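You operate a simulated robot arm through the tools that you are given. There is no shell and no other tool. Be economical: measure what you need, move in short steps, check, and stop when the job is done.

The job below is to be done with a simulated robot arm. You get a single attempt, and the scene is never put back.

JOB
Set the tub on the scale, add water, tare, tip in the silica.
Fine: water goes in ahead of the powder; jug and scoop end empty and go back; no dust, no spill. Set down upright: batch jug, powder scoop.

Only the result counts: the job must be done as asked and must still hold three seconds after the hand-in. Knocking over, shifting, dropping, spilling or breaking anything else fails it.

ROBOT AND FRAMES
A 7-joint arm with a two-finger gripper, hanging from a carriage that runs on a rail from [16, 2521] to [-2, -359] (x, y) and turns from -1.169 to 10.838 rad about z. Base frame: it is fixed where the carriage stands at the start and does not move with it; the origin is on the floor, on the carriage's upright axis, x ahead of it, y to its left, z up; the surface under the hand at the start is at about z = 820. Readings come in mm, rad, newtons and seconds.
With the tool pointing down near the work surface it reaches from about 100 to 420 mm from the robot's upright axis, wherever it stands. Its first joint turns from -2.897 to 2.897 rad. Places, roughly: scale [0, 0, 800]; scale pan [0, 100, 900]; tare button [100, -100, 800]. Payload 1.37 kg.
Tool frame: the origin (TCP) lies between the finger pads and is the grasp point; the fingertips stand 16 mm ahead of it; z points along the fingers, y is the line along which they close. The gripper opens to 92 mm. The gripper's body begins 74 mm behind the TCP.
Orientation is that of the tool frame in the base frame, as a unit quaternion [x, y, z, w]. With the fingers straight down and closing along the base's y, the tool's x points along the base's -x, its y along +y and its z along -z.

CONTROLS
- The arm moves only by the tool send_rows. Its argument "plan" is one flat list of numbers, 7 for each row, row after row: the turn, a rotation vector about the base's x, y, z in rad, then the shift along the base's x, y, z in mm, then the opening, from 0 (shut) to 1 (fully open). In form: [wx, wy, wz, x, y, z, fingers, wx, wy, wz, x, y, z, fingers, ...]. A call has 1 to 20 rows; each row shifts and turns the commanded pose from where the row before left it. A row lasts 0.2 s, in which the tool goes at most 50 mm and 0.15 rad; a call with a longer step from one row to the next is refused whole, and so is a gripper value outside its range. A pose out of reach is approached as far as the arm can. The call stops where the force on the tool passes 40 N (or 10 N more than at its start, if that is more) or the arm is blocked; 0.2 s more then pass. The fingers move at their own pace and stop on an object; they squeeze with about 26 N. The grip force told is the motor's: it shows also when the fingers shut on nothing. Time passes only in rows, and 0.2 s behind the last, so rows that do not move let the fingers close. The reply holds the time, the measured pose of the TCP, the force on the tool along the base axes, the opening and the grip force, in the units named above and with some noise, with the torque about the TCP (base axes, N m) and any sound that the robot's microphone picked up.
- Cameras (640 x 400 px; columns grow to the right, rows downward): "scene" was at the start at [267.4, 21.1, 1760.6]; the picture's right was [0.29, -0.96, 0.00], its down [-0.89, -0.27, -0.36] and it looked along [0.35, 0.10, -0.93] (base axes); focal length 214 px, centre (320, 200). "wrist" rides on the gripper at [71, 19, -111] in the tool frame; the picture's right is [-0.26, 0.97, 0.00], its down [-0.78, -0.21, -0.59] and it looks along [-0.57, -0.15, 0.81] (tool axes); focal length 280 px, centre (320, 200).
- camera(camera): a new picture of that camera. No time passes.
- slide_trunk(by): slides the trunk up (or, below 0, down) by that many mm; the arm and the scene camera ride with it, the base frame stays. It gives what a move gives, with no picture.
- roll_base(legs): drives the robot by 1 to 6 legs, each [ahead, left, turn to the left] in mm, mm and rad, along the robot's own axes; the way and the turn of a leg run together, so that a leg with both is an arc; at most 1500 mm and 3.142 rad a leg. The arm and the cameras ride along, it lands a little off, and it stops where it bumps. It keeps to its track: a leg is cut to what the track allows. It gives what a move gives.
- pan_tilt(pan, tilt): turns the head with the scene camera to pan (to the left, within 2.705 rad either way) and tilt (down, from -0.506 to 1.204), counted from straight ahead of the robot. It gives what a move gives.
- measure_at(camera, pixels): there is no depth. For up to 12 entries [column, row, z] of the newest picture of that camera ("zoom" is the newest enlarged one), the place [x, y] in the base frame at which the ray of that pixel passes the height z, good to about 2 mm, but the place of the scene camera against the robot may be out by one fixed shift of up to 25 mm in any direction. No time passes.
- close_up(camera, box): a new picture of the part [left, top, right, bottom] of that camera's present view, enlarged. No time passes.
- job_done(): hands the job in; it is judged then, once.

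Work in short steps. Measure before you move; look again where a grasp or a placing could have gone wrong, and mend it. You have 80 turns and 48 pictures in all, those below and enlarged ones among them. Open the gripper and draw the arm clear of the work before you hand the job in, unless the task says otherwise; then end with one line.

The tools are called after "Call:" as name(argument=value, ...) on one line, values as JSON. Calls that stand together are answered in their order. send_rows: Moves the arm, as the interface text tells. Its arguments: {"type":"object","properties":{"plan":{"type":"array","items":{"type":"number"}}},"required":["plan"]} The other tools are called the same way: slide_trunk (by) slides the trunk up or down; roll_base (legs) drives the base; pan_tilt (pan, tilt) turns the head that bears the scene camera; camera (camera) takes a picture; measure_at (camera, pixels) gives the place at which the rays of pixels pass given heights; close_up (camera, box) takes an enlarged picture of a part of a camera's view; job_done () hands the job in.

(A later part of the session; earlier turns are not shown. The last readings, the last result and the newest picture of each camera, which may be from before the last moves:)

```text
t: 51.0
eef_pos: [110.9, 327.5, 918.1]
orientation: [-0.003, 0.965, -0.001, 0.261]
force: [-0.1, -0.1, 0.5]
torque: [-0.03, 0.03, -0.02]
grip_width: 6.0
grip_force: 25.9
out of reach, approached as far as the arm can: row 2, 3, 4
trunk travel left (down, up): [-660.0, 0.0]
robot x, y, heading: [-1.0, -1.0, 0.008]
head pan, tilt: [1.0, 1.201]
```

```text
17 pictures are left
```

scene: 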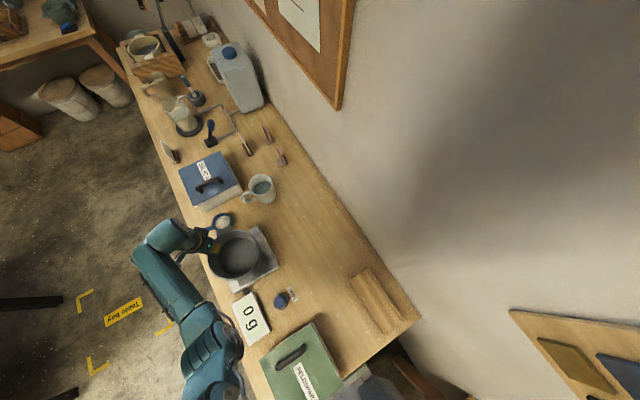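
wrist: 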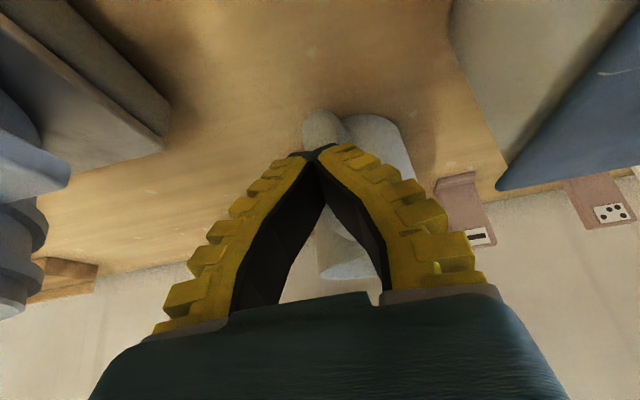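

The pose fell short, as the trunk is too high for this, and the fingers closed in front of the handle. I'll open, retreat, lower the trunk by 85 and look again.

Call:
send_rows(plan=[0, 0, 0, 0, 0, 0, 0.3, 0, 0, 0, 0, 0, 0, 0.7, 0, 0, 0, 0, 0, 0, 0.7, 0, 0, 0, -10, 5, 17, 0.7, 0, 0, 0, -10, 5, 17, 0.7, 0, 0, 0, -9, 5, 17, 0.7])

Call:
send_rows(plan=[0, 0, 0, 0, 0, 25, 0.7, 0, 0, 0, 0, 0, 25, 0.7, 0, 0, 0, 0, 0, 25, 0.7])

Call:
slide_trunk(by=-85)

Call:
camera(camera="wrist")

```text
t: 52.4
eef_pos: [82.4, 342.8, 970.3]
orientation: [-0.003, 0.965, -0.002, 0.263]
force: [0.1, -0.7, -0.5]
torque: [0.04, 0.0, -0.01]
grip_width: 66.5
grip_force: 2.1
trunk travel left (down, up): [-660.0, 0.0]
robot x, y, heading: [0.7, -4.0, 0.01]
head pan, tilt: [1.0, 1.201]
```

```text
t: 53.2
eef_pos: [84.7, 342.9, 1044.9]
orientation: [-0.003, 0.965, -0.002, 0.262]
force: [-0.4, -0.1, 0.1]
torque: [0.01, 0.01, 0.0]
grip_width: 66.8
grip_force: 1.9
trunk travel left (down, up): [-660.0, 0.0]
robot x, y, heading: [0.6, -1.5, 0.004]
head pan, tilt: [1.0, 1.201]
```

```text
t: 54.4
eef_pos: [85.2, 342.2, 959.3]
orientation: [-0.004, 0.965, -0.001, 0.262]
force: [-0.4, -0.6, 0.3]
torque: [0.01, 0.02, 0.02]
grip_width: 66.4
grip_force: 1.9
trunk travel left (down, up): [-575.0, 85.0]
robot x, y, heading: [2.5, -1.9, 0.004]
head pan, tilt: [1.0, 1.201]
```

```text
16 pictures are left
```

wrist: 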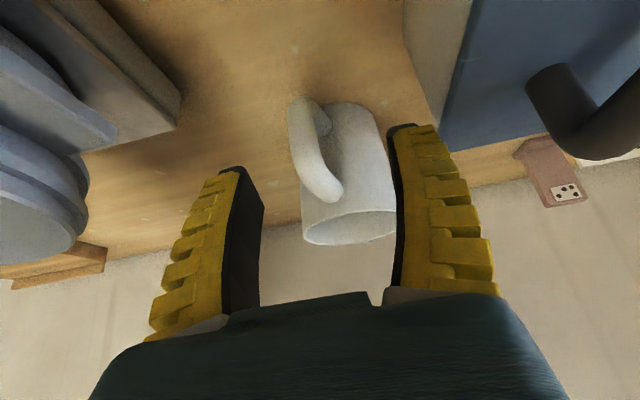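

The jug got turned a little: its handle now leans towards -y. I'll measure it again.

Call:
measure_at(camera="wrist", pixels=[[303, 228, 942], [396, 228, 942], [350, 208, 942], [350, 245, 942], [332, 195, 925], [310, 165, 905], [300, 130, 885], [300, 103, 865], [305, 150, 893], [322, 125, 850]])

Call:
close_up(camera="wrist", box=[250, 70, 430, 260])

```text
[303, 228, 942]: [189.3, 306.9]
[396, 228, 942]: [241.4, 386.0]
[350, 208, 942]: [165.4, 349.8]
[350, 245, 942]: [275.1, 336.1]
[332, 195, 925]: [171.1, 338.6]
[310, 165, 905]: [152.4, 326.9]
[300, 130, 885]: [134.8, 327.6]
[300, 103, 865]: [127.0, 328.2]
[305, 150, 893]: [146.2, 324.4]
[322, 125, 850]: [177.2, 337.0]
```

```text
2.11 times, centred on (340, 165) of wrist
```

zoom: 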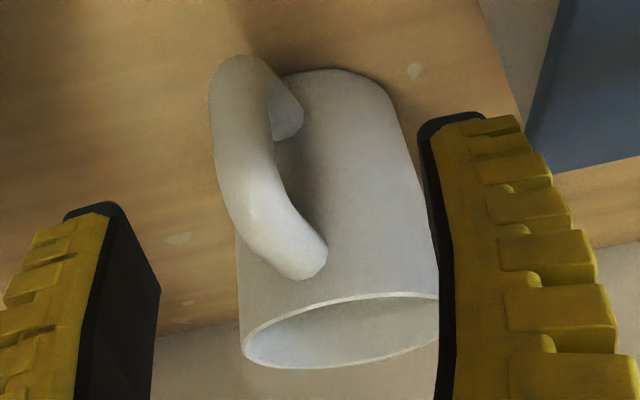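

Jug centre is now about (218,345), with the handle bar at (136,326), turned about 13°. I'll yaw the tool +13°, line up at the pre-grasp, and advance without closing to check the reach.

Call:
send_rows(plan=[0, 0, 0.1135, 6, -12, 2, 0.7, 0, 0, 0.1135, 6, -13, 1, 0.7, 0, 0, 0, 0, 0, 0, 0.7, 0, 0, 0, 10, 2.2, -17, 0.7, 0, 0, 0, 10, 2.2, -17, 0.7])

Call:
camera(camera="wrist")

```text
t: 55.6
eef_pos: [115.9, 322.9, 930.2]
orientation: [-0.113, 0.958, 0.029, 0.26]
force: [-0.3, -0.1, 0.9]
torque: [-0.01, 0.03, 0.0]
grip_width: 66.6
grip_force: 1.6
trunk travel left (down, up): [-575.0, 85.0]
robot x, y, heading: [-1.1, -3.9, 0.004]
head pan, tilt: [1.0, 1.201]
```

```text
14 pictures are left
```

wrist: 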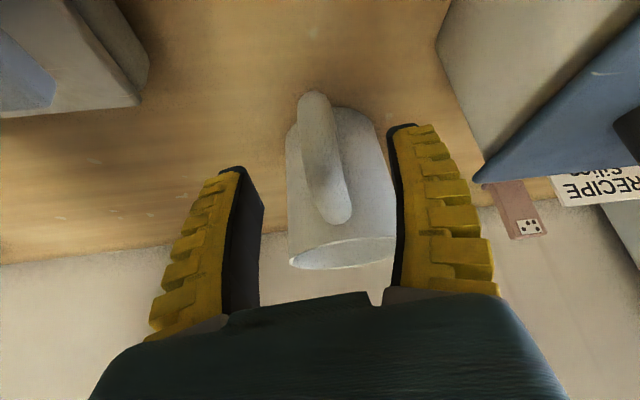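

Aligned: the handle is at (322,148), where the TCP will end. I'll advance the last 42 mm and close.

Call:
send_rows(plan=[0, 0, 0, 10, 2.2, -18, 0.7, 0, 0, 0, 11, 2.2, -19, 0.7, 0, 0, 0, 0, 0, 0, 0.7, 0, 0, 0, 0, 0, 0, 0.4, 0, 0, 0, 0, 0, 0, 0.2, 0, 0, 0, 0, 0, 0, 0, 0, 0, 0, 0, 0, 0, 0, 0, 0, 0, 0, 0, 0, 0])

Call:
camera(camera="wrist")

```text
t: 57.4
eef_pos: [138.6, 327.3, 895.1]
orientation: [-0.111, 0.958, 0.028, 0.262]
force: [-2.8, -2.1, 11.8]
torque: [0.04, -0.21, 0.01]
grip_width: 14.4
grip_force: 25.9
trunk travel left (down, up): [-575.0, 85.0]
robot x, y, heading: [-5.7, -1.3, 0.01]
head pan, tilt: [1.0, 1.201]
```

```text
13 pictures are left
```

wrist: 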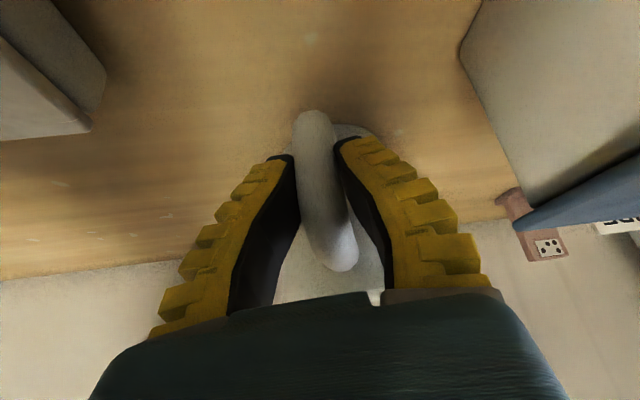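

The handle is gripped (14 mm). I'll lift gently by 60 mm and check.

Call:
send_rows(plan=[0, 0, 0, 0, 0, 4, 0, 0, 0, 0, 0, 0, 8, 0, 0, 0, 0, 0, 0, 12, 0, 0, 0, 0, 0, 0, 12, 0, 0, 0, 0, 0, 0, 12, 0, 0, 0, 0, 0, 0, 12, 0, 0, 0, 0, 0, 0, 0, 0])

Call:
camera(camera="wrist")

```text
t: 59.0
eef_pos: [138.9, 326.2, 951.6]
orientation: [-0.113, 0.958, 0.028, 0.261]
force: [-0.5, -0.5, -4.0]
torque: [-0.06, 0.24, -0.04]
grip_width: 11.6
grip_force: 26.3
trunk travel left (down, up): [-575.0, 85.0]
robot x, y, heading: [0.9, -1.7, 0.009]
head pan, tilt: [1.0, 1.201]
```

```text
12 pictures are left
```

wrist: 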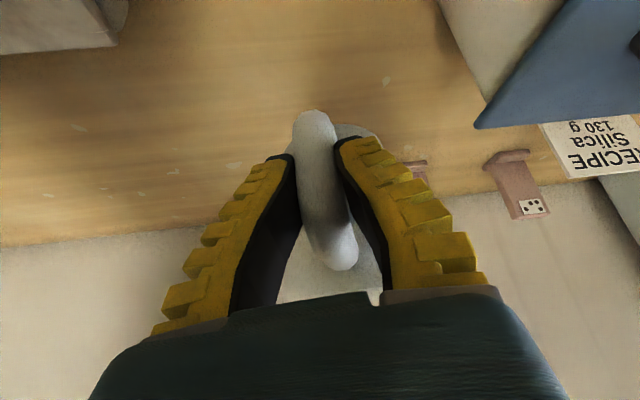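

The jug is lifted (about 4 N in all). I'll raise it with the trunk by 85, then carry it level to (-130,280,1065) while turning the yaw back by 13°.

Call:
slide_trunk(by=85)

Call:
send_rows(plan=[0, 0, 0, -6, -1, 3, 0, 0, 0, -0.015, -12, -2, 3, 0, 0, 0, -0.015, -15, -3, 3, 0, 0, 0, -0.015, -15, -3, 3, 0, 0, 0, -0.015, -15, -3, 3, 0, 0, 0, -0.015, -15, -3, 3, 0, 0, 0, -0.015, -15, -3, 3, 0, 0, 0, -0.015, -15, -3, 3, 0, 0, 0, -0.015, -15, -3, 3, 0, 0, 0, -0.015, -15, -3, 2, 0, 0, 0, -0.015, -15, -3, 0, 0, 0, 0, -0.015, -15, -3, 0, 0, 0, 0, -0.015, -15, -3, 0, 0, 0, 0, -0.015, -15, -3, 0, 0, 0, 0, -0.015, -15, -3, 0, 0, 0, 0, -0.017, -15, -3, 0, 0, 0, 0, 0, -15, -3, 0, 0, 0, 0, 0, -15, -3, 0, 0, 0, 0, 0, -12, 0, 0, 0, 0, 0, 0, 0, 0, 0, 0])

```text
t: 60.2
eef_pos: [137.8, 327.1, 1036.8]
orientation: [-0.113, 0.958, 0.027, 0.261]
force: [0.1, 0.1, -3.8]
torque: [-0.05, 0.26, 0.0]
grip_width: 11.4
grip_force: 25.7
trunk travel left (down, up): [-660.0, 0.0]
robot x, y, heading: [-2.1, -3.7, 0.008]
head pan, tilt: [1.0, 1.201]
```

```text
t: 64.4
eef_pos: [-129.5, 275.3, 1065.1]
orientation: [-0.003, 0.965, -0.003, 0.263]
force: [-0.5, -0.2, -3.5]
torque: [0.0, 0.28, -0.01]
grip_width: 11.0
grip_force: 26.0
trunk travel left (down, up): [-660.0, 0.0]
robot x, y, heading: [-0.5, -3.0, 0.007]
head pan, tilt: [1.0, 1.201]
```

The carry was steady. I'll roll the base -148 so the jug comes alongside the tub, then look with the scene camera.

Call:
roll_base(legs=[[0, -147, 0]])

Call:
close_up(camera="scene", box=[120, 150, 360, 330])

```text
t: 65.8
eef_pos: [-132.1, 127.5, 1064.9]
orientation: [-0.002, 0.965, -0.002, 0.262]
force: [0.1, 0.3, -3.5]
torque: [0.0, 0.27, 0.03]
grip_width: 11.2
grip_force: 25.7
trunk travel left (down, up): [-660.0, 0.0]
robot x, y, heading: [0.8, -148.9, 0.003]
head pan, tilt: [1.0, 1.201]
```

```text
2.22 times, centred on (240, 240) of scene
```

zoom: 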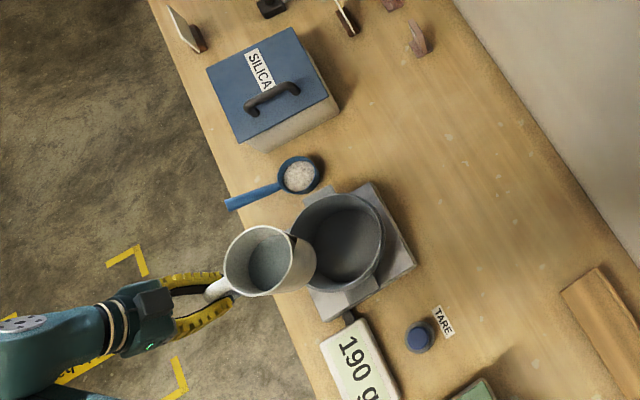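

The jug is upright beside the tub. I'll locate the spout tip (292,238) and rim centre at z≈1112, and the tub rim at 957, in this same view.

Call:
measure_at(camera="zoom", pixels=[[293, 238, 1112], [268, 262, 1112], [224, 262, 1112], [312, 262, 1112], [336, 240, 957], [292, 240, 957], [384, 240, 957], [336, 194, 957], [336, 290, 957]])

```text
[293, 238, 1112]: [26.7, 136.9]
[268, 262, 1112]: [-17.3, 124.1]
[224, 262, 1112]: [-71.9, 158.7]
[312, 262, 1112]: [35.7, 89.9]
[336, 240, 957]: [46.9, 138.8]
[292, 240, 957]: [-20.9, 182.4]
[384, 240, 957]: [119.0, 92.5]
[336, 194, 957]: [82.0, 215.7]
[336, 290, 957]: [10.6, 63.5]
```

The spout tip is at about (7,133) and the tub centre at (28,135), so the spout already stands over the tub. I'll tilt about the spout to 45° in slow steps.

Call:
send_rows(plan=[0, 0.0873, 0, 0.5, 1, 9, 0, 0, 0.0873, 0, 0.5, 1, 9, 0, 0, 0.0873, 0, 0.5, 1, 9, 0, 0, 0.0873, 0, 1, 0, 5, 0, 0, 0.0873, 0, 1, 0, 5, 0, 0, 0.0873, 0, 1, 0, 5, 0, 0, 0.0524, 0, 2.6, 0, -0.6, 0, 0, 0.0524, 0, 2.6, 0, -0.6, 0, 0, 0.0524, 0, 2.6, 0, -0.6, 0, 0, 0.0524, 0, 2.6, 0, -0.6, 0, 0, 0.0524, 0, 2.6, 0, -0.6, 0])

Call:
close_up(camera="scene", box=[140, 180, 340, 330])

```text
t: 68.2
eef_pos: [-113.2, 130.3, 1102.9]
orientation: [-0.003, 0.992, -0.002, -0.127]
force: [-0.7, -0.4, -3.4]
torque: [-0.01, 0.1, 0.03]
grip_width: 10.8
grip_force: 26.0
trunk travel left (down, up): [-660.0, 0.0]
robot x, y, heading: [0.4, -148.5, 0.007]
head pan, tilt: [1.0, 1.201]
```

```text
2.67 times, centred on (240, 255) of scene
```

zoom: 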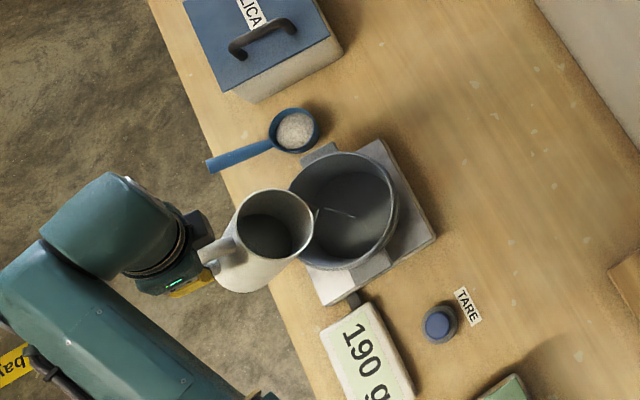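

The tilt is 45° and the stream appears to be starting over the tub. I'll continue slowly to 90°.

Call:
send_rows(plan=[0, 0.0524, 0, 4.2, 0, 1.6, 0, 0, 0.0524, 0, 4.2, 0, 1.6, 0, 0, 0.0524, 0, 4.2, 0, 1.6, 0, 0, 0.0524, 0, 4.2, 0, 1.6, 0, 0, 0.0524, 0, 4.2, 0, 1.6, 0, 0, 0.0524, 0, 6, 0, 3.2, 0, 0, 0.0524, 0, 6, 0, 3.2, 0, 0, 0.0524, 0, 6, 0, 3.2, 0, 0, 0.0524, 0, 6, 0, 3.2, 0, 0, 0.0524, 0, 6, 0, 3.2, 0, 0, 0.0524, 0, 7.2, 0, 2.4, 0, 0, 0.0524, 0, 7.2, 0, 2.4, 0, 0, 0.0524, 0, 7.2, 0, 2.4, 0, 0, 0.0524, 0, 7.2, 0, 2.4, 0, 0, 0.0524, 0, 7.2, 0, 2.4, 0])

Call:
close_up(camera="scene", box=[140, 180, 340, 330])

```text
t: 71.4
eef_pos: [-25.8, 129.7, 1140.7]
orientation: [-0.003, 0.868, -0.001, -0.497]
force: [-0.8, -0.5, -0.1]
torque: [0.03, -0.02, -0.01]
grip_width: 10.4
grip_force: 25.9
trunk travel left (down, up): [-660.0, 0.0]
robot x, y, heading: [-1.3, -150.3, 0.01]
head pan, tilt: [1.0, 1.201]
```

```text
2.67 times, centred on (240, 255) of scene
```

zoom: 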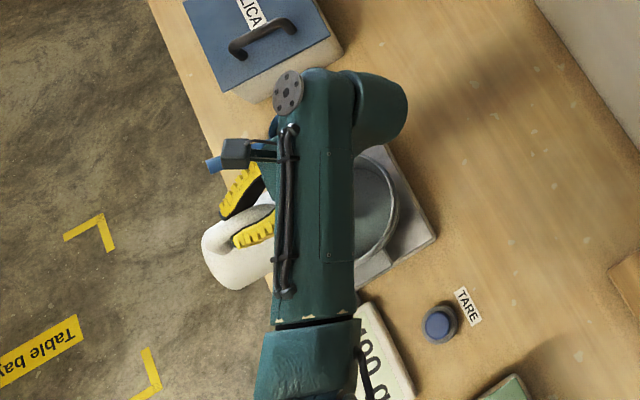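

The force fell from -3.4 to about -0.1 N. I'd like to be sure that the jug hangs free before tilting on, so I'll take a wrist picture.

Call:
camera(camera="wrist")

```text
8 pictures are left
```

wrist: 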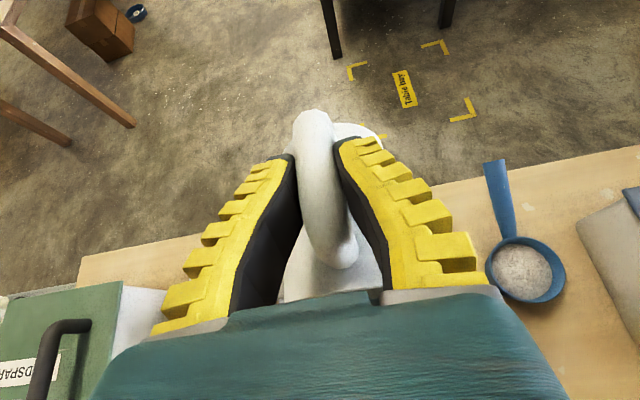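

The jug sits in the fingers just as before and hangs free. I'll tilt on to about 113° and wait for it to drain.

Call:
send_rows(plan=[0, 0.0524, 0, 7, 0, 1.4, 0, 0, 0.0524, 0, 7, 0, 1.4, 0, 0, 0.0524, 0, 7, 0, 1, 0, 0, 0.0524, 0, 7, 0, 1, 0, 0, 0.0524, 0, 7, 0, 0.5, 0, 0, 0.0524, 0, 7, 0, 0, 0, 0, 0.0524, 0, 7, 0, 0, 0, 0, 0.03, 0, 4, 0, 0, 0, 0, 0, 0, 0, 0, 0, 0, 0, 0, 0, 0, 0, 0, 0, 0, 0, 0, 0, 0, 0, 0, 0, 0, 0, 0, 0, 0, 0, 0, 0, 0, 0, 0, 0, 0, 0, 0, 0, 0, 0, 0, 0])

```text
t: 74.4
eef_pos: [24.9, 131.3, 1144.1]
orientation: [-0.003, 0.753, 0.001, -0.658]
force: [-0.4, 0.3, -0.6]
torque: [-0.01, -0.07, 0.0]
grip_width: 10.2
grip_force: 25.8
trunk travel left (down, up): [-660.0, 0.0]
robot x, y, heading: [-3.4, -151.3, 0.005]
head pan, tilt: [1.0, 1.201]
```

The jug weighs almost nothing now, so it is empty. I'll turn it back upright along the same path.

Call:
send_rows(plan=[0, -0.1323, 0, -17.7, 0, -1.8, 0, 0, -0.1323, 0, -17.7, 0, -1.8, 0, 0, -0.1323, 0, -17.7, 0, -1.8, 0, 0, -0.131, 0, -18, 0, -6, 0, 0, -0.131, 0, -18, 0, -6, 0, 0, -0.131, 0, -15, 0, -8, 0, 0, -0.131, 0, -15, 0, -8, 0, 0, -0.131, 0, -10.5, 0, -4, 0, 0, -0.131, 0, -10.5, 0, -4, 0, 0, -0.131, 0, -6.5, 0, 1.5, 0, 0, -0.131, 0, -6.5, 0, 1.5, 0, 0, -0.131, 0, -1.1, -0.7, -5, 0, 0, -0.131, 0, -1.1, -0.7, -5, 0, 0, -0.131, 0, -1.1, -0.7, -5, 0, 0, -0.131, 0, -1.1, -0.7, -5, 0, 0, 0, 0, 0, 0, 0, 0])

Call:
close_up(camera="scene", box=[140, 160, 340, 330])

```text
t: 77.8
eef_pos: [-132.0, 128.9, 1086.9]
orientation: [-0.002, 0.965, -0.002, 0.264]
force: [0.8, -0.2, -0.6]
torque: [0.02, 0.05, 0.02]
grip_width: 9.7
grip_force: 25.8
trunk travel left (down, up): [-660.0, 0.0]
robot x, y, heading: [-1.0, -150.7, 0.006]
head pan, tilt: [1.0, 1.201]
```

```text
2.35 times, centred on (240, 245) of scene
```

zoom: 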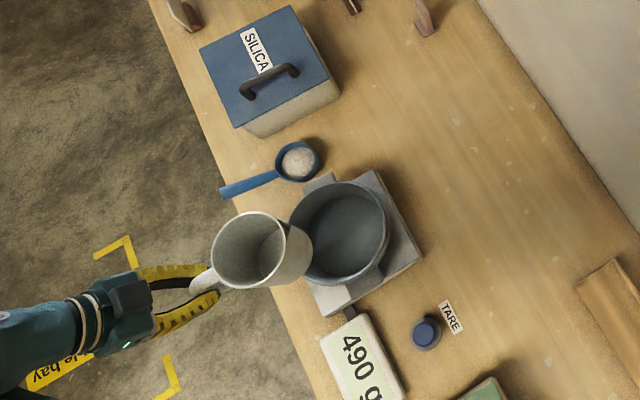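

The scale reads 490 g, so 300 g of water is in and the jug is empty. I'll carry it back: roll the base +180, then move to above its old place at (132,354).

Call:
roll_base(legs=[[0, 180, 0]])

Call:
send_rows(plan=[0, 0, 0, 24, 4.5, -4.5, 0, 0, 0, 0, 24, 4.5, -4.5, 0, 0, 0, 0, 24, 4.5, -4.5, 0, 0, 0, 0, 24, 4.5, -4.5, 0, 0, 0, 0, 24, 4.5, -4.5, 0, 0, 0, 0, 24, 4.5, -4.5, 0, 0, 0, 0, 24, 4.5, -4.5, 0, 0, 0, 0, 24, 4.5, -4.5, 0, 0, 0, 0, 24, 4.5, -4.5, 0, 0, 0, 0, 24, 4.5, -4.5, 0, 0, 0, 0, 24, 0, -4.5, 0, 0, 0, 0, 0, 0, 0, 0])

Call:
slide_trunk(by=-85)

```text
t: 79.4
eef_pos: [-131.9, 319.9, 1086.8]
orientation: [-0.004, 0.964, -0.001, 0.264]
force: [0.1, -0.5, -0.9]
torque: [0.01, 0.04, 0.05]
grip_width: 9.7
grip_force: 26.0
trunk travel left (down, up): [-660.0, 0.0]
robot x, y, heading: [-2.5, 43.3, 0.007]
head pan, tilt: [1.0, 1.201]
```

```text
t: 82.0
eef_pos: [132.5, 366.6, 1036.2]
orientation: [-0.005, 0.965, -0.001, 0.264]
force: [0.2, -0.1, 0.0]
torque: [0.02, 0.08, 0.0]
grip_width: 10.1
grip_force: 26.1
trunk travel left (down, up): [-660.0, 0.0]
robot x, y, heading: [-2.9, 40.8, 0.013]
head pan, tilt: [1.0, 1.201]
```

```text
t: 83.2
eef_pos: [132.7, 367.1, 951.3]
orientation: [-0.004, 0.965, -0.002, 0.264]
force: [-0.2, -0.1, -0.3]
torque: [0.02, 0.08, 0.02]
grip_width: 9.4
grip_force: 26.0
trunk travel left (down, up): [-575.0, 85.0]
robot x, y, heading: [-2.4, 42.3, 0.013]
head pan, tilt: [1.0, 1.201]
```

I'll shift -13 in y and lower towards z≈897 in small steps.

Call:
send_rows(plan=[0, 0, 0, 0, -13, 0, 0, 0, 0, 0, 0, 0, -15, 0, 0, 0, 0, 0, 0, -15, 0, 0, 0, 0, 0, 0, -12, 0, 0, 0, 0, 0, 0, -5, 0, 0, 0, 0, 0, 0, -3, 0, 0, 0, 0, 0, 0, 0, 0])

Call:
camera(camera="wrist")

```text
t: 84.8
eef_pos: [132.6, 352.9, 902.1]
orientation: [-0.004, 0.964, -0.002, 0.264]
force: [0.4, -0.3, -1.3]
torque: [0.01, 0.05, -0.02]
grip_width: 9.4
grip_force: 25.7
trunk travel left (down, up): [-575.0, 85.0]
robot x, y, heading: [-1.7, 39.6, 0.009]
head pan, tilt: [1.0, 1.201]
```

```text
6 pictures are left
```

wrist: 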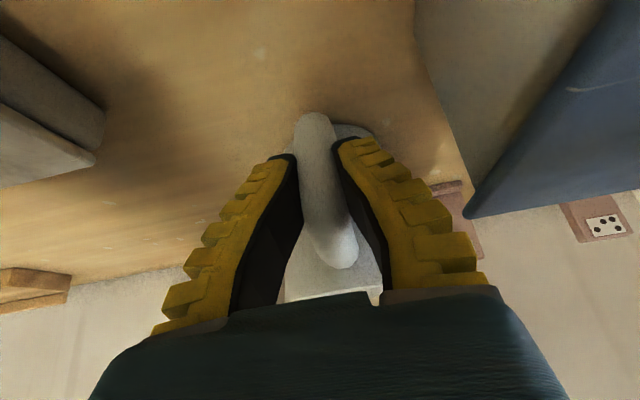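

There's no contact yet. I'll go down 6 mm in 2 mm steps.

Call:
send_rows(plan=[0, 0, 0, 0, 0, -2, 0, 0, 0, 0, 0, 0, -2, 0, 0, 0, 0, 0, 0, -2, 0])

```text
t: 85.6
eef_pos: [131.8, 354.0, 896.2]
orientation: [-0.005, 0.965, 0.001, 0.264]
force: [-3.8, -1.0, 9.3]
torque: [0.01, -0.3, 0.0]
grip_width: 10.1
grip_force: 25.7
trunk travel left (down, up): [-575.0, 85.0]
robot x, y, heading: [2.1, 42.2, 0.012]
head pan, tilt: [1.0, 1.201]
```

There is contact (9 N). I'll ease up 1 mm, open slowly, and back off along the tool.

Call:
send_rows(plan=[0, 0, 0, 0, 0, 1, 0, 0, 0, 0, 0, 0, 0, 0.15, 0, 0, 0, 0, 0, 0, 0.25, 0, 0, 0, 0, 0, 0, 0.4, 0, 0, 0, 0, 0, 0, 0.5, 0, 0, 0, 0, 0, 0, 0.5, 0, 0, 0, -5, 0, 8.7, 0.5, 0, 0, 0, -10, 0, 17.3, 0.5, 0, 0, 0, -10, 0, 17.3, 0.5, 0, 0, 0, -15, 0, 26, 0.5, 0, 0, 0, -15, 0, 26, 0.7])

Call:
camera(camera="wrist")

```text
t: 88.0
eef_pos: [74.5, 352.7, 990.9]
orientation: [-0.004, 0.965, -0.002, 0.263]
force: [0.4, 0.2, -0.3]
torque: [0.0, 0.0, -0.01]
grip_width: 66.8
grip_force: 1.8
trunk travel left (down, up): [-575.0, 85.0]
robot x, y, heading: [-0.1, 40.0, 0.007]
head pan, tilt: [1.0, 1.201]
```

```text
5 pictures are left
```

wrist: 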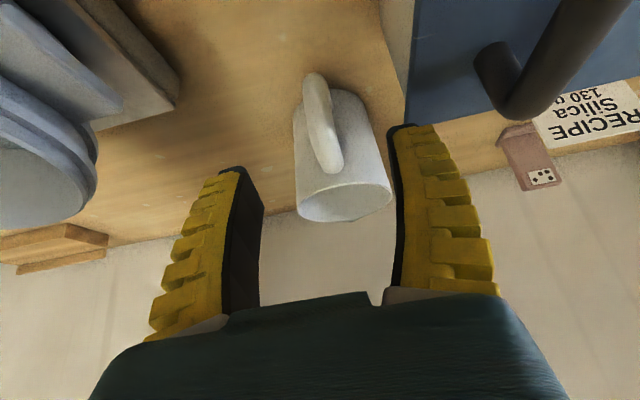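

The jug stands upright, empty, back in its place. Next is tare: raise the arm, level the tool, close the fingers and drive to base y≈-250.

Call:
send_rows(plan=[0, 0.133, 0, 0, 0, 25, 0.7, 0, 0.133, 0, 0, 0, 25, 0.4, 0, 0.133, 0, 0, 0, 25, 0, 0, 0.133, 0, 0, 0, 15, 0])

Call:
roll_base(legs=[[0, -290, 0]])

Call:
send_rows(plan=[0, 0, 0, -3, -35, 0, 0, 0, 0, 0, -3, -35, 0, 0, 0, 0, 0, -3, -35, 0, 0, 0, 0, 0, -2, -35, -20, 0])

```text
t: 89.0
eef_pos: [75.8, 351.7, 1081.6]
orientation: [-0.005, 1.0, 0.001, 0.0]
force: [0.4, -0.2, -1.0]
torque: [0.02, -0.02, -0.02]
grip_width: 0.3
grip_force: 25.4
trunk travel left (down, up): [-575.0, 85.0]
robot x, y, heading: [-0.1, 41.4, 0.011]
head pan, tilt: [1.0, 1.201]
```

```text
t: 91.0
eef_pos: [73.4, 63.4, 1080.4]
orientation: [-0.006, 1.0, 0.0, 0.001]
force: [-0.2, -0.3, 0.7]
torque: [-0.02, -0.02, 0.02]
grip_width: 0.0
grip_force: 26.2
trunk travel left (down, up): [-575.0, 85.0]
robot x, y, heading: [0.5, -245.3, 0.013]
head pan, tilt: [1.0, 1.201]
```

```text
t: 92.0
eef_pos: [60.8, -74.3, 1059.7]
orientation: [-0.006, 1.0, 0.001, 0.001]
force: [-0.4, 1.4, 0.2]
torque: [-0.04, -0.03, -0.02]
grip_width: 0.0
grip_force: 25.5
trunk travel left (down, up): [-575.0, 85.0]
robot x, y, heading: [-2.8, -246.8, 0.015]
head pan, tilt: [1.0, 1.201]
```

I'll centre on the button at (64,-84.5) and come down to about 13 mm above it.

Call:
send_rows(plan=[0, 0, 0, 3, -10, -20, 0, 0, 0, 0, 0, 0, -30, 0, 0, 0, 0, 0, 0, -30, 0, 0, 0, 0, 0, 0, -30, 0, 0, 0, 0, 0, 0, -30, 0, 0, 0, 0, 0, 0, -25, 0, 0, 0, 0, 0, 0, -15, 0, 0, 0, 0, 0, 0, -5, 0, 0, 0, 0, 0, 0, 0, 0])

```text
t: 94.0
eef_pos: [64.4, -86.3, 875.3]
orientation: [-0.006, 1.0, -0.001, 0.001]
force: [-0.1, -0.2, 0.6]
torque: [0.02, 0.0, -0.01]
grip_width: 0.0
grip_force: 26.0
trunk travel left (down, up): [-575.0, 85.0]
robot x, y, heading: [-1.1, -245.2, 0.012]
head pan, tilt: [1.0, 1.201]
```

Now I'll press down in 3 mm steps and watch the force.

Call:
send_rows(plan=[0, 0, 0, 0, 0, -4, 0, 0, 0, 0, 0, 0, -3, 0, 0, 0, 0, 0, 0, -3, 0, 0, 0, 0, 0, 0, -3, 0, 0, 0, 0, 0, 0, -2, 0])

```text
t: 95.2
eef_pos: [65.5, -85.9, 862.2]
orientation: [-0.005, 1.0, 0.001, 0.0]
force: [-2.2, -1.0, 16.2]
torque: [-0.02, 0.0, -0.01]
grip_width: 5.9
grip_force: 27.7
trunk travel left (down, up): [-575.0, 85.0]
robot x, y, heading: [-2.2, -246.4, 0.013]
head pan, tilt: [1.0, 1.201]
heard: click
```

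A click was heard. I'll lift straight up and check the display.

Call:
send_rows(plan=[0, 0, 0, 0, 0, 15, 0, 0, 0, 0, 0, 0, 40, 0, 0, 0, 0, 0, 0, 45, 0, 0, 0, 0, 0, 0, 45, 0, 0, 0, 0, 0, 0, 40, 0])

Call:
pan_tilt(pan=1.1, tilt=1.1)

Call:
close_up(camera="scene", box=[160, 180, 400, 400])

```text
t: 96.4
eef_pos: [67.3, -86.9, 1048.2]
orientation: [-0.007, 1.0, 0.0, 0.0]
force: [-0.8, 0.1, 0.7]
torque: [0.03, -0.01, 0.01]
grip_width: 0.1
grip_force: 27.9
trunk travel left (down, up): [-575.0, 85.0]
robot x, y, heading: [0.0, -246.6, 0.012]
head pan, tilt: [1.0, 1.201]
```

```text
t: 97.0
eef_pos: [66.9, -85.8, 1047.6]
orientation: [-0.006, 1.0, 0.0, 0.001]
force: [-0.2, -0.8, -0.7]
torque: [0.0, -0.01, 0.03]
grip_width: 0.3
grip_force: 27.5
trunk travel left (down, up): [-575.0, 85.0]
robot x, y, heading: [-2.7, -248.4, 0.011]
head pan, tilt: [1.1, 1.1]
```

```text
1.82 times, centred on (280, 290) of scene
```

zoom: 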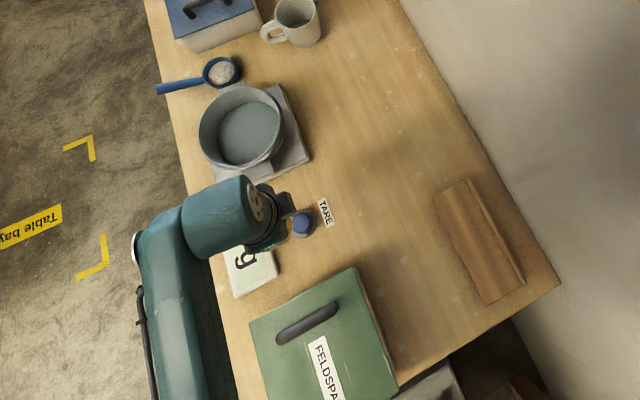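

The arm hides the display, but the click was heard. I'll measure the scoop (bowl (222,72), handle end (158,90)) and the silica box edge from this picture.

Call:
measure_at(camera="zoom", pixels=[[222, 71, 850], [203, 72, 850], [240, 70, 850], [204, 79, 850], [158, 84, 850], [158, 94, 850], [181, 84, 850], [181, 38, 925], [260, 12, 925], [244, 125, 957], [199, 125, 957], [285, 128, 957]])

```text
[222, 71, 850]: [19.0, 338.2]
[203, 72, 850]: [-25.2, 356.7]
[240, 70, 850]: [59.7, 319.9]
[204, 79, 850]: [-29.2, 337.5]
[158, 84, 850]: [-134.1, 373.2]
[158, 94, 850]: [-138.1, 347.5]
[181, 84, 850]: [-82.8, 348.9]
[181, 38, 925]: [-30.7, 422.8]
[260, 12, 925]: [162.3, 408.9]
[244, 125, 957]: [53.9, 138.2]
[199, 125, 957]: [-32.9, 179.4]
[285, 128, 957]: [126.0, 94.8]
```

In the robot frame the bowl is at about (0,330), and the handle runs to about (-156,356), i.e. yaw -9.5°. I'll drive to base y≈40, open partly and take the pre-grasp pose with tilt -30° and yaw -9.5°.

Call:
roll_base(legs=[[0, 287, 0]])

Call:
send_rows(plan=[0, -0.131, 0, -24.4, 18.9, -10, 0.5, 0, -0.131, 0, -24.4, 18.9, -10, 0.5, 0, -0.131, 0, -24.4, 18.9, -10, 0.5, 0, -0.131, 0, -24.4, 18.9, -16, 0.5, 0, 0, -0.083, -24.4, 18.9, -18, 0.5, 0, 0, -0.083, -24.4, 18.9, -18, 0.5, 0, 0, 0, -24.4, 18.9, -18, 0.5, 0, 0, 0, -24.4, 18.9, -18, 0.5])

Call:
camera(camera="wrist")

```text
t: 99.0
eef_pos: [67.7, 194.7, 1046.9]
orientation: [-0.008, 1.0, 0.001, 0.001]
force: [-0.1, -0.1, -0.7]
torque: [-0.01, -0.02, 0.02]
grip_width: 0.0
grip_force: 27.6
trunk travel left (down, up): [-575.0, 85.0]
robot x, y, heading: [1.1, 34.8, 0.015]
head pan, tilt: [1.1, 1.1]
```

```text
t: 100.8
eef_pos: [-125.6, 344.7, 928.1]
orientation: [0.073, 0.963, -0.025, 0.259]
force: [0.5, -0.4, -0.3]
torque: [0.05, 0.07, 0.01]
grip_width: 49.0
grip_force: 2.4
trunk travel left (down, up): [-575.0, 85.0]
robot x, y, heading: [-3.3, 30.6, 0.016]
head pan, tilt: [1.1, 1.1]
```

```text
3 pictures are left
```

wrist: 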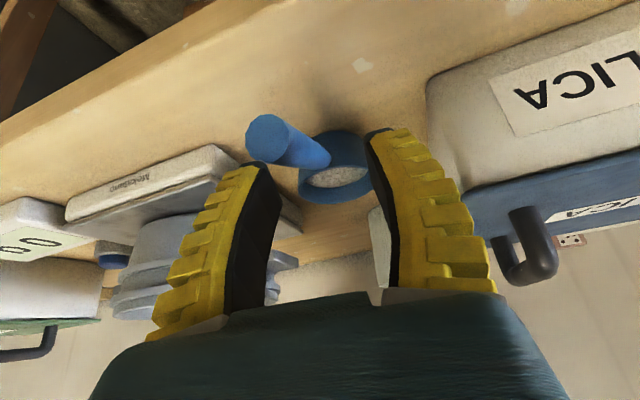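

The display reads 0, so the tare worked. The handle is round, its end at (266,138) and its joint with the bowl at (322,155). I'll find its height by measuring at several z.

Call:
measure_at(camera="wrist", pixels=[[266, 138, 840], [266, 138, 860], [266, 138, 880], [322, 153, 840], [322, 153, 860], [295, 145, 860], [338, 188, 860], [338, 188, 850], [305, 185, 850], [375, 185, 850], [338, 203, 850]])

```text
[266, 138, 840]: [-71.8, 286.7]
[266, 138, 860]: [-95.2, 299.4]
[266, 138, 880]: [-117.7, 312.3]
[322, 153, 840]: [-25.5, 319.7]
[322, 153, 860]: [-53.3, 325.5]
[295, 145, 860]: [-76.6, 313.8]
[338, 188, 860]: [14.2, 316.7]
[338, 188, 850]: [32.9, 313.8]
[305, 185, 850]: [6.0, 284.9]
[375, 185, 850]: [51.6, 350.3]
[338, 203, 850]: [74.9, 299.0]
```

The wrist and scene rays agree at a handle end of about (-138,325,900) and a joint of about (-48,326,857). So the handle slopes up away from the bowl and runs straight along -x. I'll raise, undo the yaw, centre on y=326, and advance to G=(-85,326,875) with the fingers open.

Call:
send_rows(plan=[0, 0, 0, 0, 0, 18, 0.55, 0, 0, 0.083, 0, -9, 0, 0.55, 0, 0, 0.083, 0, -9.5, 0, 0.55, 0, 0, 0, 0, 0, 0, 0.55])

Call:
camera(camera="wrist")

```text
t: 101.8
eef_pos: [-123.4, 325.7, 947.0]
orientation: [-0.008, 0.966, -0.002, 0.26]
force: [-0.3, -1.0, 0.2]
torque: [0.02, 0.04, -0.03]
grip_width: 53.7
grip_force: 1.4
trunk travel left (down, up): [-575.0, 85.0]
robot x, y, heading: [-1.5, 37.8, 0.018]
head pan, tilt: [1.1, 1.1]
```

```text
2 pictures are left
```

wrist: 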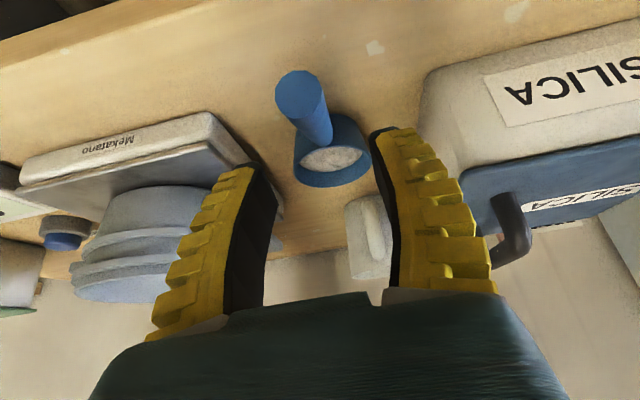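

The handle at (316,125) lies where the TCP will arrive, (320,125). I'll check the depth with a couple of rays.

Call:
measure_at(camera="wrist", pixels=[[302, 95, 900], [302, 95, 885], [316, 125, 875], [322, 140, 865], [335, 160, 850], [335, 160, 860], [276, 95, 895], [328, 95, 895]])

```text
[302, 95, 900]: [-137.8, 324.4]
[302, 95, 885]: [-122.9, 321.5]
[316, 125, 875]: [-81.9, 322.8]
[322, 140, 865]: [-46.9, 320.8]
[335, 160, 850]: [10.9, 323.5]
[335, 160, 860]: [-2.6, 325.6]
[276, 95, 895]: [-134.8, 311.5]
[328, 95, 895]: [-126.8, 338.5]
```

That's consistent. I'll advance to (-85,323.5,876) and close.

Call:
send_rows(plan=[0, 0, 0, 9.6, -0.5, -17.8, 0.55, 0, 0, 0, 9.6, -0.5, -17.8, 0.55, 0, 0, 0, 9.6, -0.5, -17.8, 0.55, 0, 0, 0, 9.6, -0.5, -17.6, 0.55, 0, 0, 0, 0, 0, 0, 0.55, 0, 0, 0, 0, 0, 0, 0.35, 0, 0, 0, 0, 0, 0, 0.2, 0, 0, 0, 0, 0, 0, 0, 0, 0, 0, 0, 0, 0, 0, 0, 0, 0, 0, 0, 0, 0])

```text
t: 104.0
eef_pos: [-89.4, 325.3, 877.0]
orientation: [-0.007, 0.966, -0.001, 0.259]
force: [-0.5, -2.1, 12.6]
torque: [-0.04, -0.69, -0.07]
grip_width: 17.3
grip_force: 26.3
trunk travel left (down, up): [-575.0, 85.0]
robot x, y, heading: [-1.8, 32.3, 0.016]
head pan, tilt: [1.1, 1.1]
```

The handle is gripped (17 mm), with some downward preload. I'll lift very gently.

Call:
send_rows(plan=[0, 0, 0, 0, 0, 1, 0, 0, 0, 0, 0, 0, 1, 0, 0, 0, 0, 0, 0, 2, 0, 0, 0, 0, 0, 0, 3, 0, 0, 0, 0, 0, 0, 5, 0, 0, 0, 0, 0, 0, 8, 0, 0, 0, 0, 0, 0, 10, 0, 0, 0, 0, 0, 0, 10, 0, 0, 0, 0, 0, 0, 0, 0])

```text
t: 106.0
eef_pos: [-88.7, 324.3, 915.6]
orientation: [-0.007, 0.966, -0.002, 0.259]
force: [-0.3, -0.6, -3.0]
torque: [0.03, 0.2, 0.03]
grip_width: 12.5
grip_force: 26.1
trunk travel left (down, up): [-575.0, 85.0]
robot x, y, heading: [-0.9, 29.7, 0.015]
head pan, tilt: [1.1, 1.1]
```

The scoop is lifted (about 0.3 kg). I'll raise it smoothly to z≈1040 and roll the base so the bowl comes over the tub.

Call:
send_rows(plan=[0, 0, 0, -1, 0, 6, 0, 0, 0, 0, -1, 0, 10, 0, 0, 0, 0, -1, 0, 12, 0, 0, 0, 0, -1, 0, 12, 0, 0, 0, 0, -1, 0, 12, 0, 0, 0, 0, -1, 0, 12, 0, 0, 0, 0, -1, 0, 12, 0, 0, 0, 0, -1, 0, 12, 0, 0, 0, 0, -1, 0, 12, 0, 0, 0, 0, -1, 0, 12, 0, 0, 0, 0, 0, 0, 12, 0, 0, 0, 0, 0, 0, 5, 0, 0, 0, 0, 0, 0, 0, 0])

Call:
roll_base(legs=[[0, -187, 0]])

Call:
close_up(camera="scene", box=[120, 160, 340, 340])

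```text
t: 108.8
eef_pos: [-97.8, 325.8, 1044.6]
orientation: [-0.007, 0.966, -0.002, 0.259]
force: [-0.4, -0.2, -2.1]
torque: [0.01, 0.17, 0.03]
grip_width: 12.6
grip_force: 25.5
trunk travel left (down, up): [-575.0, 85.0]
robot x, y, heading: [-2.2, 34.2, 0.017]
head pan, tilt: [1.1, 1.1]
```

```text
t: 110.3
eef_pos: [-99.4, 137.8, 1044.6]
orientation: [-0.006, 0.966, -0.002, 0.26]
force: [-0.1, 0.5, -2.3]
torque: [-0.01, 0.19, 0.0]
grip_width: 12.6
grip_force: 25.3
trunk travel left (down, up): [-575.0, 85.0]
robot x, y, heading: [1.9, -152.4, 0.013]
head pan, tilt: [1.1, 1.1]
```

```text
2.22 times, centred on (230, 250) of scene
```

zoom: 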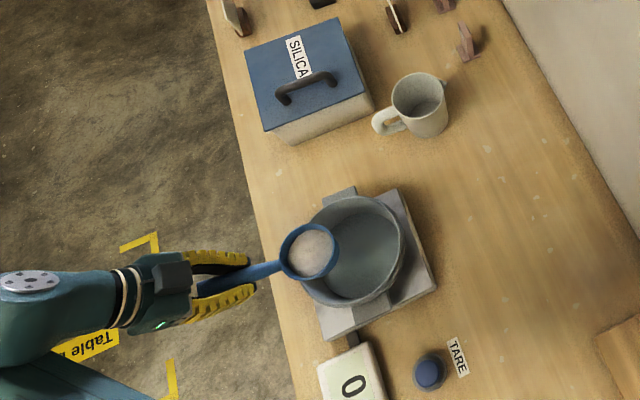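

The bowl is upright with its powder, over the tub, and the display reads 0. I'll check the bowl's place against the tub in this view.

Call:
measure_at(camera="zoom", pixels=[[309, 251, 1024], [280, 251, 1024], [339, 251, 1024], [309, 224, 1024], [309, 280, 1024], [352, 251, 957], [302, 251, 957], [403, 251, 957]])

```text
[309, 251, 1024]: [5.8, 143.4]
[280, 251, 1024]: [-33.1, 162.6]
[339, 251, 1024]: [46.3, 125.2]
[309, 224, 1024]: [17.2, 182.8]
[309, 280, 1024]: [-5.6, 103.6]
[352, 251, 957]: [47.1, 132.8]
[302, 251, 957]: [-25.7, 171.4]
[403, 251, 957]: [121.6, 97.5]
```

The bowl centre in the robot frame is (-14,139) and the tub's is (27,129), so I'll shift y by -9. Then I'll tilt about the lip, low inside the tub, slowly to 60°.

Call:
send_rows(plan=[0, 0.0873, 0, 0.5, -3, 2.5, 0, 0, 0.0873, 0, 0.5, -3, 2.5, 0, 0, 0.0873, 0, 0.5, -3, 2.5, 0, 0, 0.0873, 0, 5.7, 0, 0.3, 0, 0, 0.0873, 0, 5.7, 0, 0.3, 0, 0, 0.0873, 0, 5.7, 0, 0.3, 0, 0, 0.0436, 0, 4.2, 0, 1.7, 0, 0, 0.0436, 0, 4.2, 0, 1.7, 0, 0, 0.0436, 0, 4.2, 0, 1.7, 0, 0, 0.0436, 0, 4.2, 0, 1.7, 0, 0, 0.0436, 0, 4.2, 0, 1.7, 0, 0, 0.0436, 0, 4.2, 0, 1.7, 0, 0, 0.0436, 0, 4.8, 0, 1.3, 0, 0, 0.0436, 0, 4.8, 0, 1.3, 0, 0, 0.0436, 0, 4.8, 0, 1.3, 0, 0, 0.0436, 0, 4.8, 0, 1.3, 0, 0, 0.0436, 0, 4.8, 0, 1.3, 0, 0, 0.0436, 0, 4.8, 0, 1.3, 0])

```text
t: 114.2
eef_pos: [-24.7, 128.6, 1071.4]
orientation: [-0.006, 0.966, 0.002, -0.258]
force: [-0.3, -0.1, -2.1]
torque: [0.03, -0.03, 0.03]
grip_width: 12.6
grip_force: 26.3
trunk travel left (down, up): [-575.0, 85.0]
robot x, y, heading: [-1.6, -153.3, 0.016]
head pan, tilt: [1.1, 1.1]
```

The load is still about 2.1 N. I'll go on slowly to 105°.

Call:
send_rows(plan=[0, 0.0436, 0, 5.2, 0, 1, 0, 0, 0.0436, 0, 5.2, 0, 1, 0, 0, 0.0436, 0, 5.2, 0, 1, 0, 0, 0.0436, 0, 5.2, 0, 1, 0, 0, 0.0436, 0, 5.2, 0, 1, 0, 0, 0.0436, 0, 5.2, 0, 1, 0, 0, 0.0436, 0, 5.7, 0, -0.2, 0, 0, 0.0436, 0, 5.7, 0, -0.2, 0, 0, 0.0436, 0, 5.7, 0, -0.2, 0, 0, 0.0436, 0, 5.7, 0, -0.2, 0, 0, 0.0436, 0, 5.7, 0, -0.2, 0, 0, 0.0436, 0, 5.7, 0, -0.2, 0, 0, 0.0436, 0, 5.3, 0, -1.3, 0, 0, 0.0436, 0, 5.3, 0, -1.3, 0, 0, 0.0436, 0, 5.3, 0, -1.3, 0, 0, 0.0436, 0, 5.3, 0, -1.3, 0, 0, 0.0436, 0, 5.3, 0, -1.3, 0, 0, 0.0436, 0, 5.3, 0, -1.3, 0])

```text
t: 118.0
eef_pos: [70.2, 129.5, 1065.6]
orientation: [-0.005, 0.795, 0.005, -0.607]
force: [-0.6, 0.0, -1.9]
torque: [0.02, -0.06, -0.01]
grip_width: 12.5
grip_force: 26.1
out of reach, approached as far as the arm can: row 18
trunk travel left (down, up): [-575.0, 85.0]
robot x, y, heading: [0.1, -154.8, 0.014]
head pan, tilt: [1.1, 1.1]
```

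I'm at the reach limit at about 105°. I'll wait briefly and read the force again, moving 12 mm back in x to get free of the limit.

Call:
send_rows(plan=[0, 0, 0, -6, 0, 0, 0, 0, 0, 0, -6, 0, 0, 0, 0, 0.0436, 0, -2, 0, 0, 0, 0, 0.0436, 0, -2, 0, 0, 0, 0, 0.0436, 0, -2, 0, 0, 0, 0, 0, 0, 0, 0, 0, 0, 0, 0, 0, 0, 0, 0, 0])

Call:
send_rows(plan=[0, 0, 0, 0, 0, 0, 0, 0, 0, 0, 0, 0, 0, 0])

```text
t: 119.5
eef_pos: [49.4, 134.8, 1057.4]
orientation: [-0.005, 0.753, 0.005, -0.658]
force: [-0.3, -1.3, -0.9]
torque: [0.02, -0.1, 0.03]
grip_width: 12.6
grip_force: 25.9
out of reach, approached as far as the arm can: row 4, 5
trunk travel left (down, up): [-575.0, 85.0]
robot x, y, heading: [1.2, -156.4, 0.012]
head pan, tilt: [1.1, 1.1]
```

```text
t: 120.2
eef_pos: [48.8, 134.4, 1057.5]
orientation: [-0.005, 0.753, 0.004, -0.658]
force: [-0.4, 0.0, -1.4]
torque: [0.01, -0.06, 0.02]
grip_width: 13.0
grip_force: 25.6
trunk travel left (down, up): [-575.0, 85.0]
robot x, y, heading: [-0.1, -154.8, 0.011]
head pan, tilt: [1.1, 1.1]
```

The load fell to about 1 N, so the powder is out. I'll turn the scoop back upright along the same path, then use the last picture to check the bowl and display.

Call:
send_rows(plan=[0, -0.128, 0, -3, -1.8, 6, 0, 0, -0.128, 0, -3, -1.8, 6, 0, 0, -0.128, 0, -3, -1.8, 6, 0, 0, -0.131, 0, -17, 0, 0.5, 0, 0, -0.131, 0, -17, 0, 0.5, 0, 0, -0.131, 0, -16.5, 0, -3, 0, 0, -0.131, 0, -16.5, 0, -3, 0, 0, -0.131, 0, -14.5, 0, -4, 0, 0, -0.131, 0, -14.5, 0, -4, 0, 0, -0.131, 0, -12.5, 0, -4, 0, 0, -0.131, 0, -12.5, 0, -4, 0, 0, -0.131, 0, -8.5, 0, 3, 0, 0, -0.131, 0, -8.5, 0, 3, 0, 0, -0.131, 0, -0.5, 0, 1, 0, 0, -0.131, 0, -0.5, 0, 1, 0, 0, 0, 0, 0, 0, 0, 0])

Call:
close_up(camera="scene", box=[120, 160, 340, 350])

```text
t: 123.5
eef_pos: [-98.5, 131.3, 1063.2]
orientation: [-0.007, 0.966, -0.002, 0.257]
force: [0.2, 0.4, -0.9]
torque: [0.0, 0.09, 0.0]
grip_width: 12.4
grip_force: 26.0
trunk travel left (down, up): [-575.0, 85.0]
robot x, y, heading: [-1.4, -152.8, 0.014]
head pan, tilt: [1.1, 1.1]
```

```text
2.11 times, centred on (230, 255) of scene
```

zoom: 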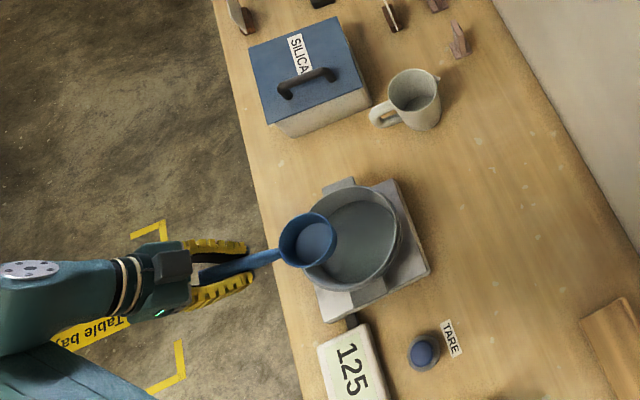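

The display shows 125 g and the bowl looks empty, but about 5 g could still cling to it. I'll tip it once more with a little shake, to be sure.

Call:
send_rows(plan=[0, 0.131, 0, 0.5, 0, -2, 0, 0, 0.131, 0, 0.5, 0, -2, 0, 0, 0.131, 0, 8.5, -1, -4, 0, 0, 0.131, 0, 8.5, -1, -4, 0, 0, 0.131, 0, 12.5, 0, 4, 0, 0, 0.131, 0, 12.5, 0, 4, 0, 0, 0.131, 0, 14.5, 0, 4, 0, 0, 0.131, 0, 14.5, 0, 4, 0, 0, 0.131, 0, 15, 0, 3, 0, 0, 0.131, 0, 15, 0, 3, 0, 0, 0.131, 0, 14, 0, -0.5, 0, 0, 0.131, 0, 14, 0, -0.5, 0, 0, 0.128, 0, 6, 0, -5, 0, 0, 0.128, 0, 5, 0, -5, 0, 0, 0.128, 0, 3, 0, -5, 0, 0, -0.1, 0, 0, 0, 4, 0, 0, 0.1, 0, 0, 0, -4, 0, 0, -0.1, 0, 0, 0, 4, 0, 0, 0.1, 0, 0, 0, -4, 0, 0, 0, 0, 0, 0, 0, 0])

Call:
send_rows(plan=[0, -0.1, 0, 0, 0, 4, 0, 0, 0.1, 0, 0, 0, -4, 0, 0, -0.1, 0, 0, 0, 4, 0, 0, 0.1, 0, 0, 0, -4, 0, 0, 0, 0, 0, 0, 0, 0, 0, 0, 0, 0, 0, 0, 0, 0, 0, 0, 0, 0, 0, 0, 0, 0, 0, 0, 0, 0, 0])

```text
t: 127.8
eef_pos: [47.3, 129.6, 1053.3]
orientation: [-0.006, 0.752, 0.004, -0.659]
force: [0.5, 0.3, 0.5]
torque: [0.09, 0.04, -0.02]
grip_width: 12.5
grip_force: 25.9
out of reach, approached as far as the arm can: row 19
trunk travel left (down, up): [-575.0, 85.0]
robot x, y, heading: [-1.8, -152.4, 0.011]
head pan, tilt: [1.1, 1.1]
```

```text
t: 129.6
eef_pos: [45.9, 127.8, 1052.3]
orientation: [-0.005, 0.753, 0.004, -0.658]
force: [-0.5, 0.6, -1.3]
torque: [-0.01, -0.06, 0.01]
grip_width: 12.9
grip_force: 26.0
trunk travel left (down, up): [-575.0, 85.0]
robot x, y, heading: [-4.6, -152.2, 0.013]
head pan, tilt: [1.1, 1.1]
```

I'll turn the scoop upright again and roll the base back towards its place.

Call:
send_rows(plan=[0, -0.128, 0, -3, 0, 6, 0, 0, -0.128, 0, -3, 0, 6, 0, 0, -0.128, 0, -3, 0, 6, 0, 0, -0.131, 0, -17, 0, 0.5, 0, 0, -0.131, 0, -17, 0, 0.5, 0, 0, -0.131, 0, -16.5, 0, -3, 0, 0, -0.131, 0, -16.5, 0, -3, 0, 0, -0.131, 0, -14.5, 0, -4, 0, 0, -0.131, 0, -14.5, 0, -4, 0, 0, -0.131, 0, -12.5, 0, -2, 0, 0, -0.131, 0, -12.5, 0, -2, 0, 0, -0.131, 0, -8.5, 0, 3, 0, 0, -0.131, 0, -8.5, 0, 3, 0, 0, -0.131, 0, -0.5, 0, 3, 0, 0, -0.131, 0, -0.5, 0, 3, 0, 0, 0, 0, 0, 0, 0, 0])

Call:
roll_base(legs=[[0, 190, 0]])

```text
t: 132.9
eef_pos: [-103.0, 126.9, 1066.9]
orientation: [-0.006, 0.966, -0.002, 0.257]
force: [-0.6, -0.6, 0.3]
torque: [-0.02, 0.05, 0.0]
grip_width: 12.0
grip_force: 25.8
trunk travel left (down, up): [-575.0, 85.0]
robot x, y, heading: [-1.7, -155.1, 0.011]
head pan, tilt: [1.1, 1.1]
```

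```text
t: 134.5
eef_pos: [-101.6, 316.6, 1066.3]
orientation: [-0.005, 0.967, -0.003, 0.256]
force: [0.9, -0.3, -1.3]
torque: [-0.03, 0.09, -0.03]
grip_width: 11.9
grip_force: 25.6
trunk travel left (down, up): [-575.0, 85.0]
robot x, y, heading: [-2.6, 34.1, 0.012]
head pan, tilt: [1.1, 1.1]
```

I'll move to (-89,325) and come down to z≈890.

Call:
send_rows(plan=[0, 0, 0, 6, 4.5, -10, 0, 0, 0, 0, 6, 4.2, -20, 0, 0, 0, 0, 0, 0, -30, 0, 0, 0, 0, 0, 0, -30, 0, 0, 0, 0, 0, 0, -30, 0, 0, 0, 0, 0, 0, -25, 0, 0, 0, 0, 0, 0, -20, 0, 0, 0, 0, 0, 0, -11, 0, 0, 0, 0, 0, 0, 0, 0])

```text
t: 136.5
eef_pos: [-89.3, 327.0, 888.9]
orientation: [-0.006, 0.967, -0.002, 0.256]
force: [-0.4, -0.1, -1.1]
torque: [-0.01, 0.09, 0.04]
grip_width: 12.1
grip_force: 25.8
trunk travel left (down, up): [-575.0, 85.0]
robot x, y, heading: [-1.2, 36.0, 0.012]
head pan, tilt: [1.1, 1.1]
```

There's no contact yet. I'll shift -1.5 in y and lower in 2–3 mm steps to about 880.

Call:
send_rows(plan=[0, 0, 0, 0, -1.5, -3, 0, 0, 0, 0, 0, 0, -3, 0, 0, 0, 0, 0, 0, -2, 0, 0, 0, 0, 0, 0, 0, 0])

```text
t: 137.5
eef_pos: [-89.9, 325.3, 881.7]
orientation: [-0.004, 0.967, -0.003, 0.256]
force: [-1.0, -0.3, 2.6]
torque: [0.03, -0.36, -0.02]
grip_width: 14.8
grip_force: 25.6
trunk travel left (down, up): [-575.0, 85.0]
robot x, y, heading: [-0.3, 35.7, 0.011]
head pan, tilt: [1.1, 1.1]
```

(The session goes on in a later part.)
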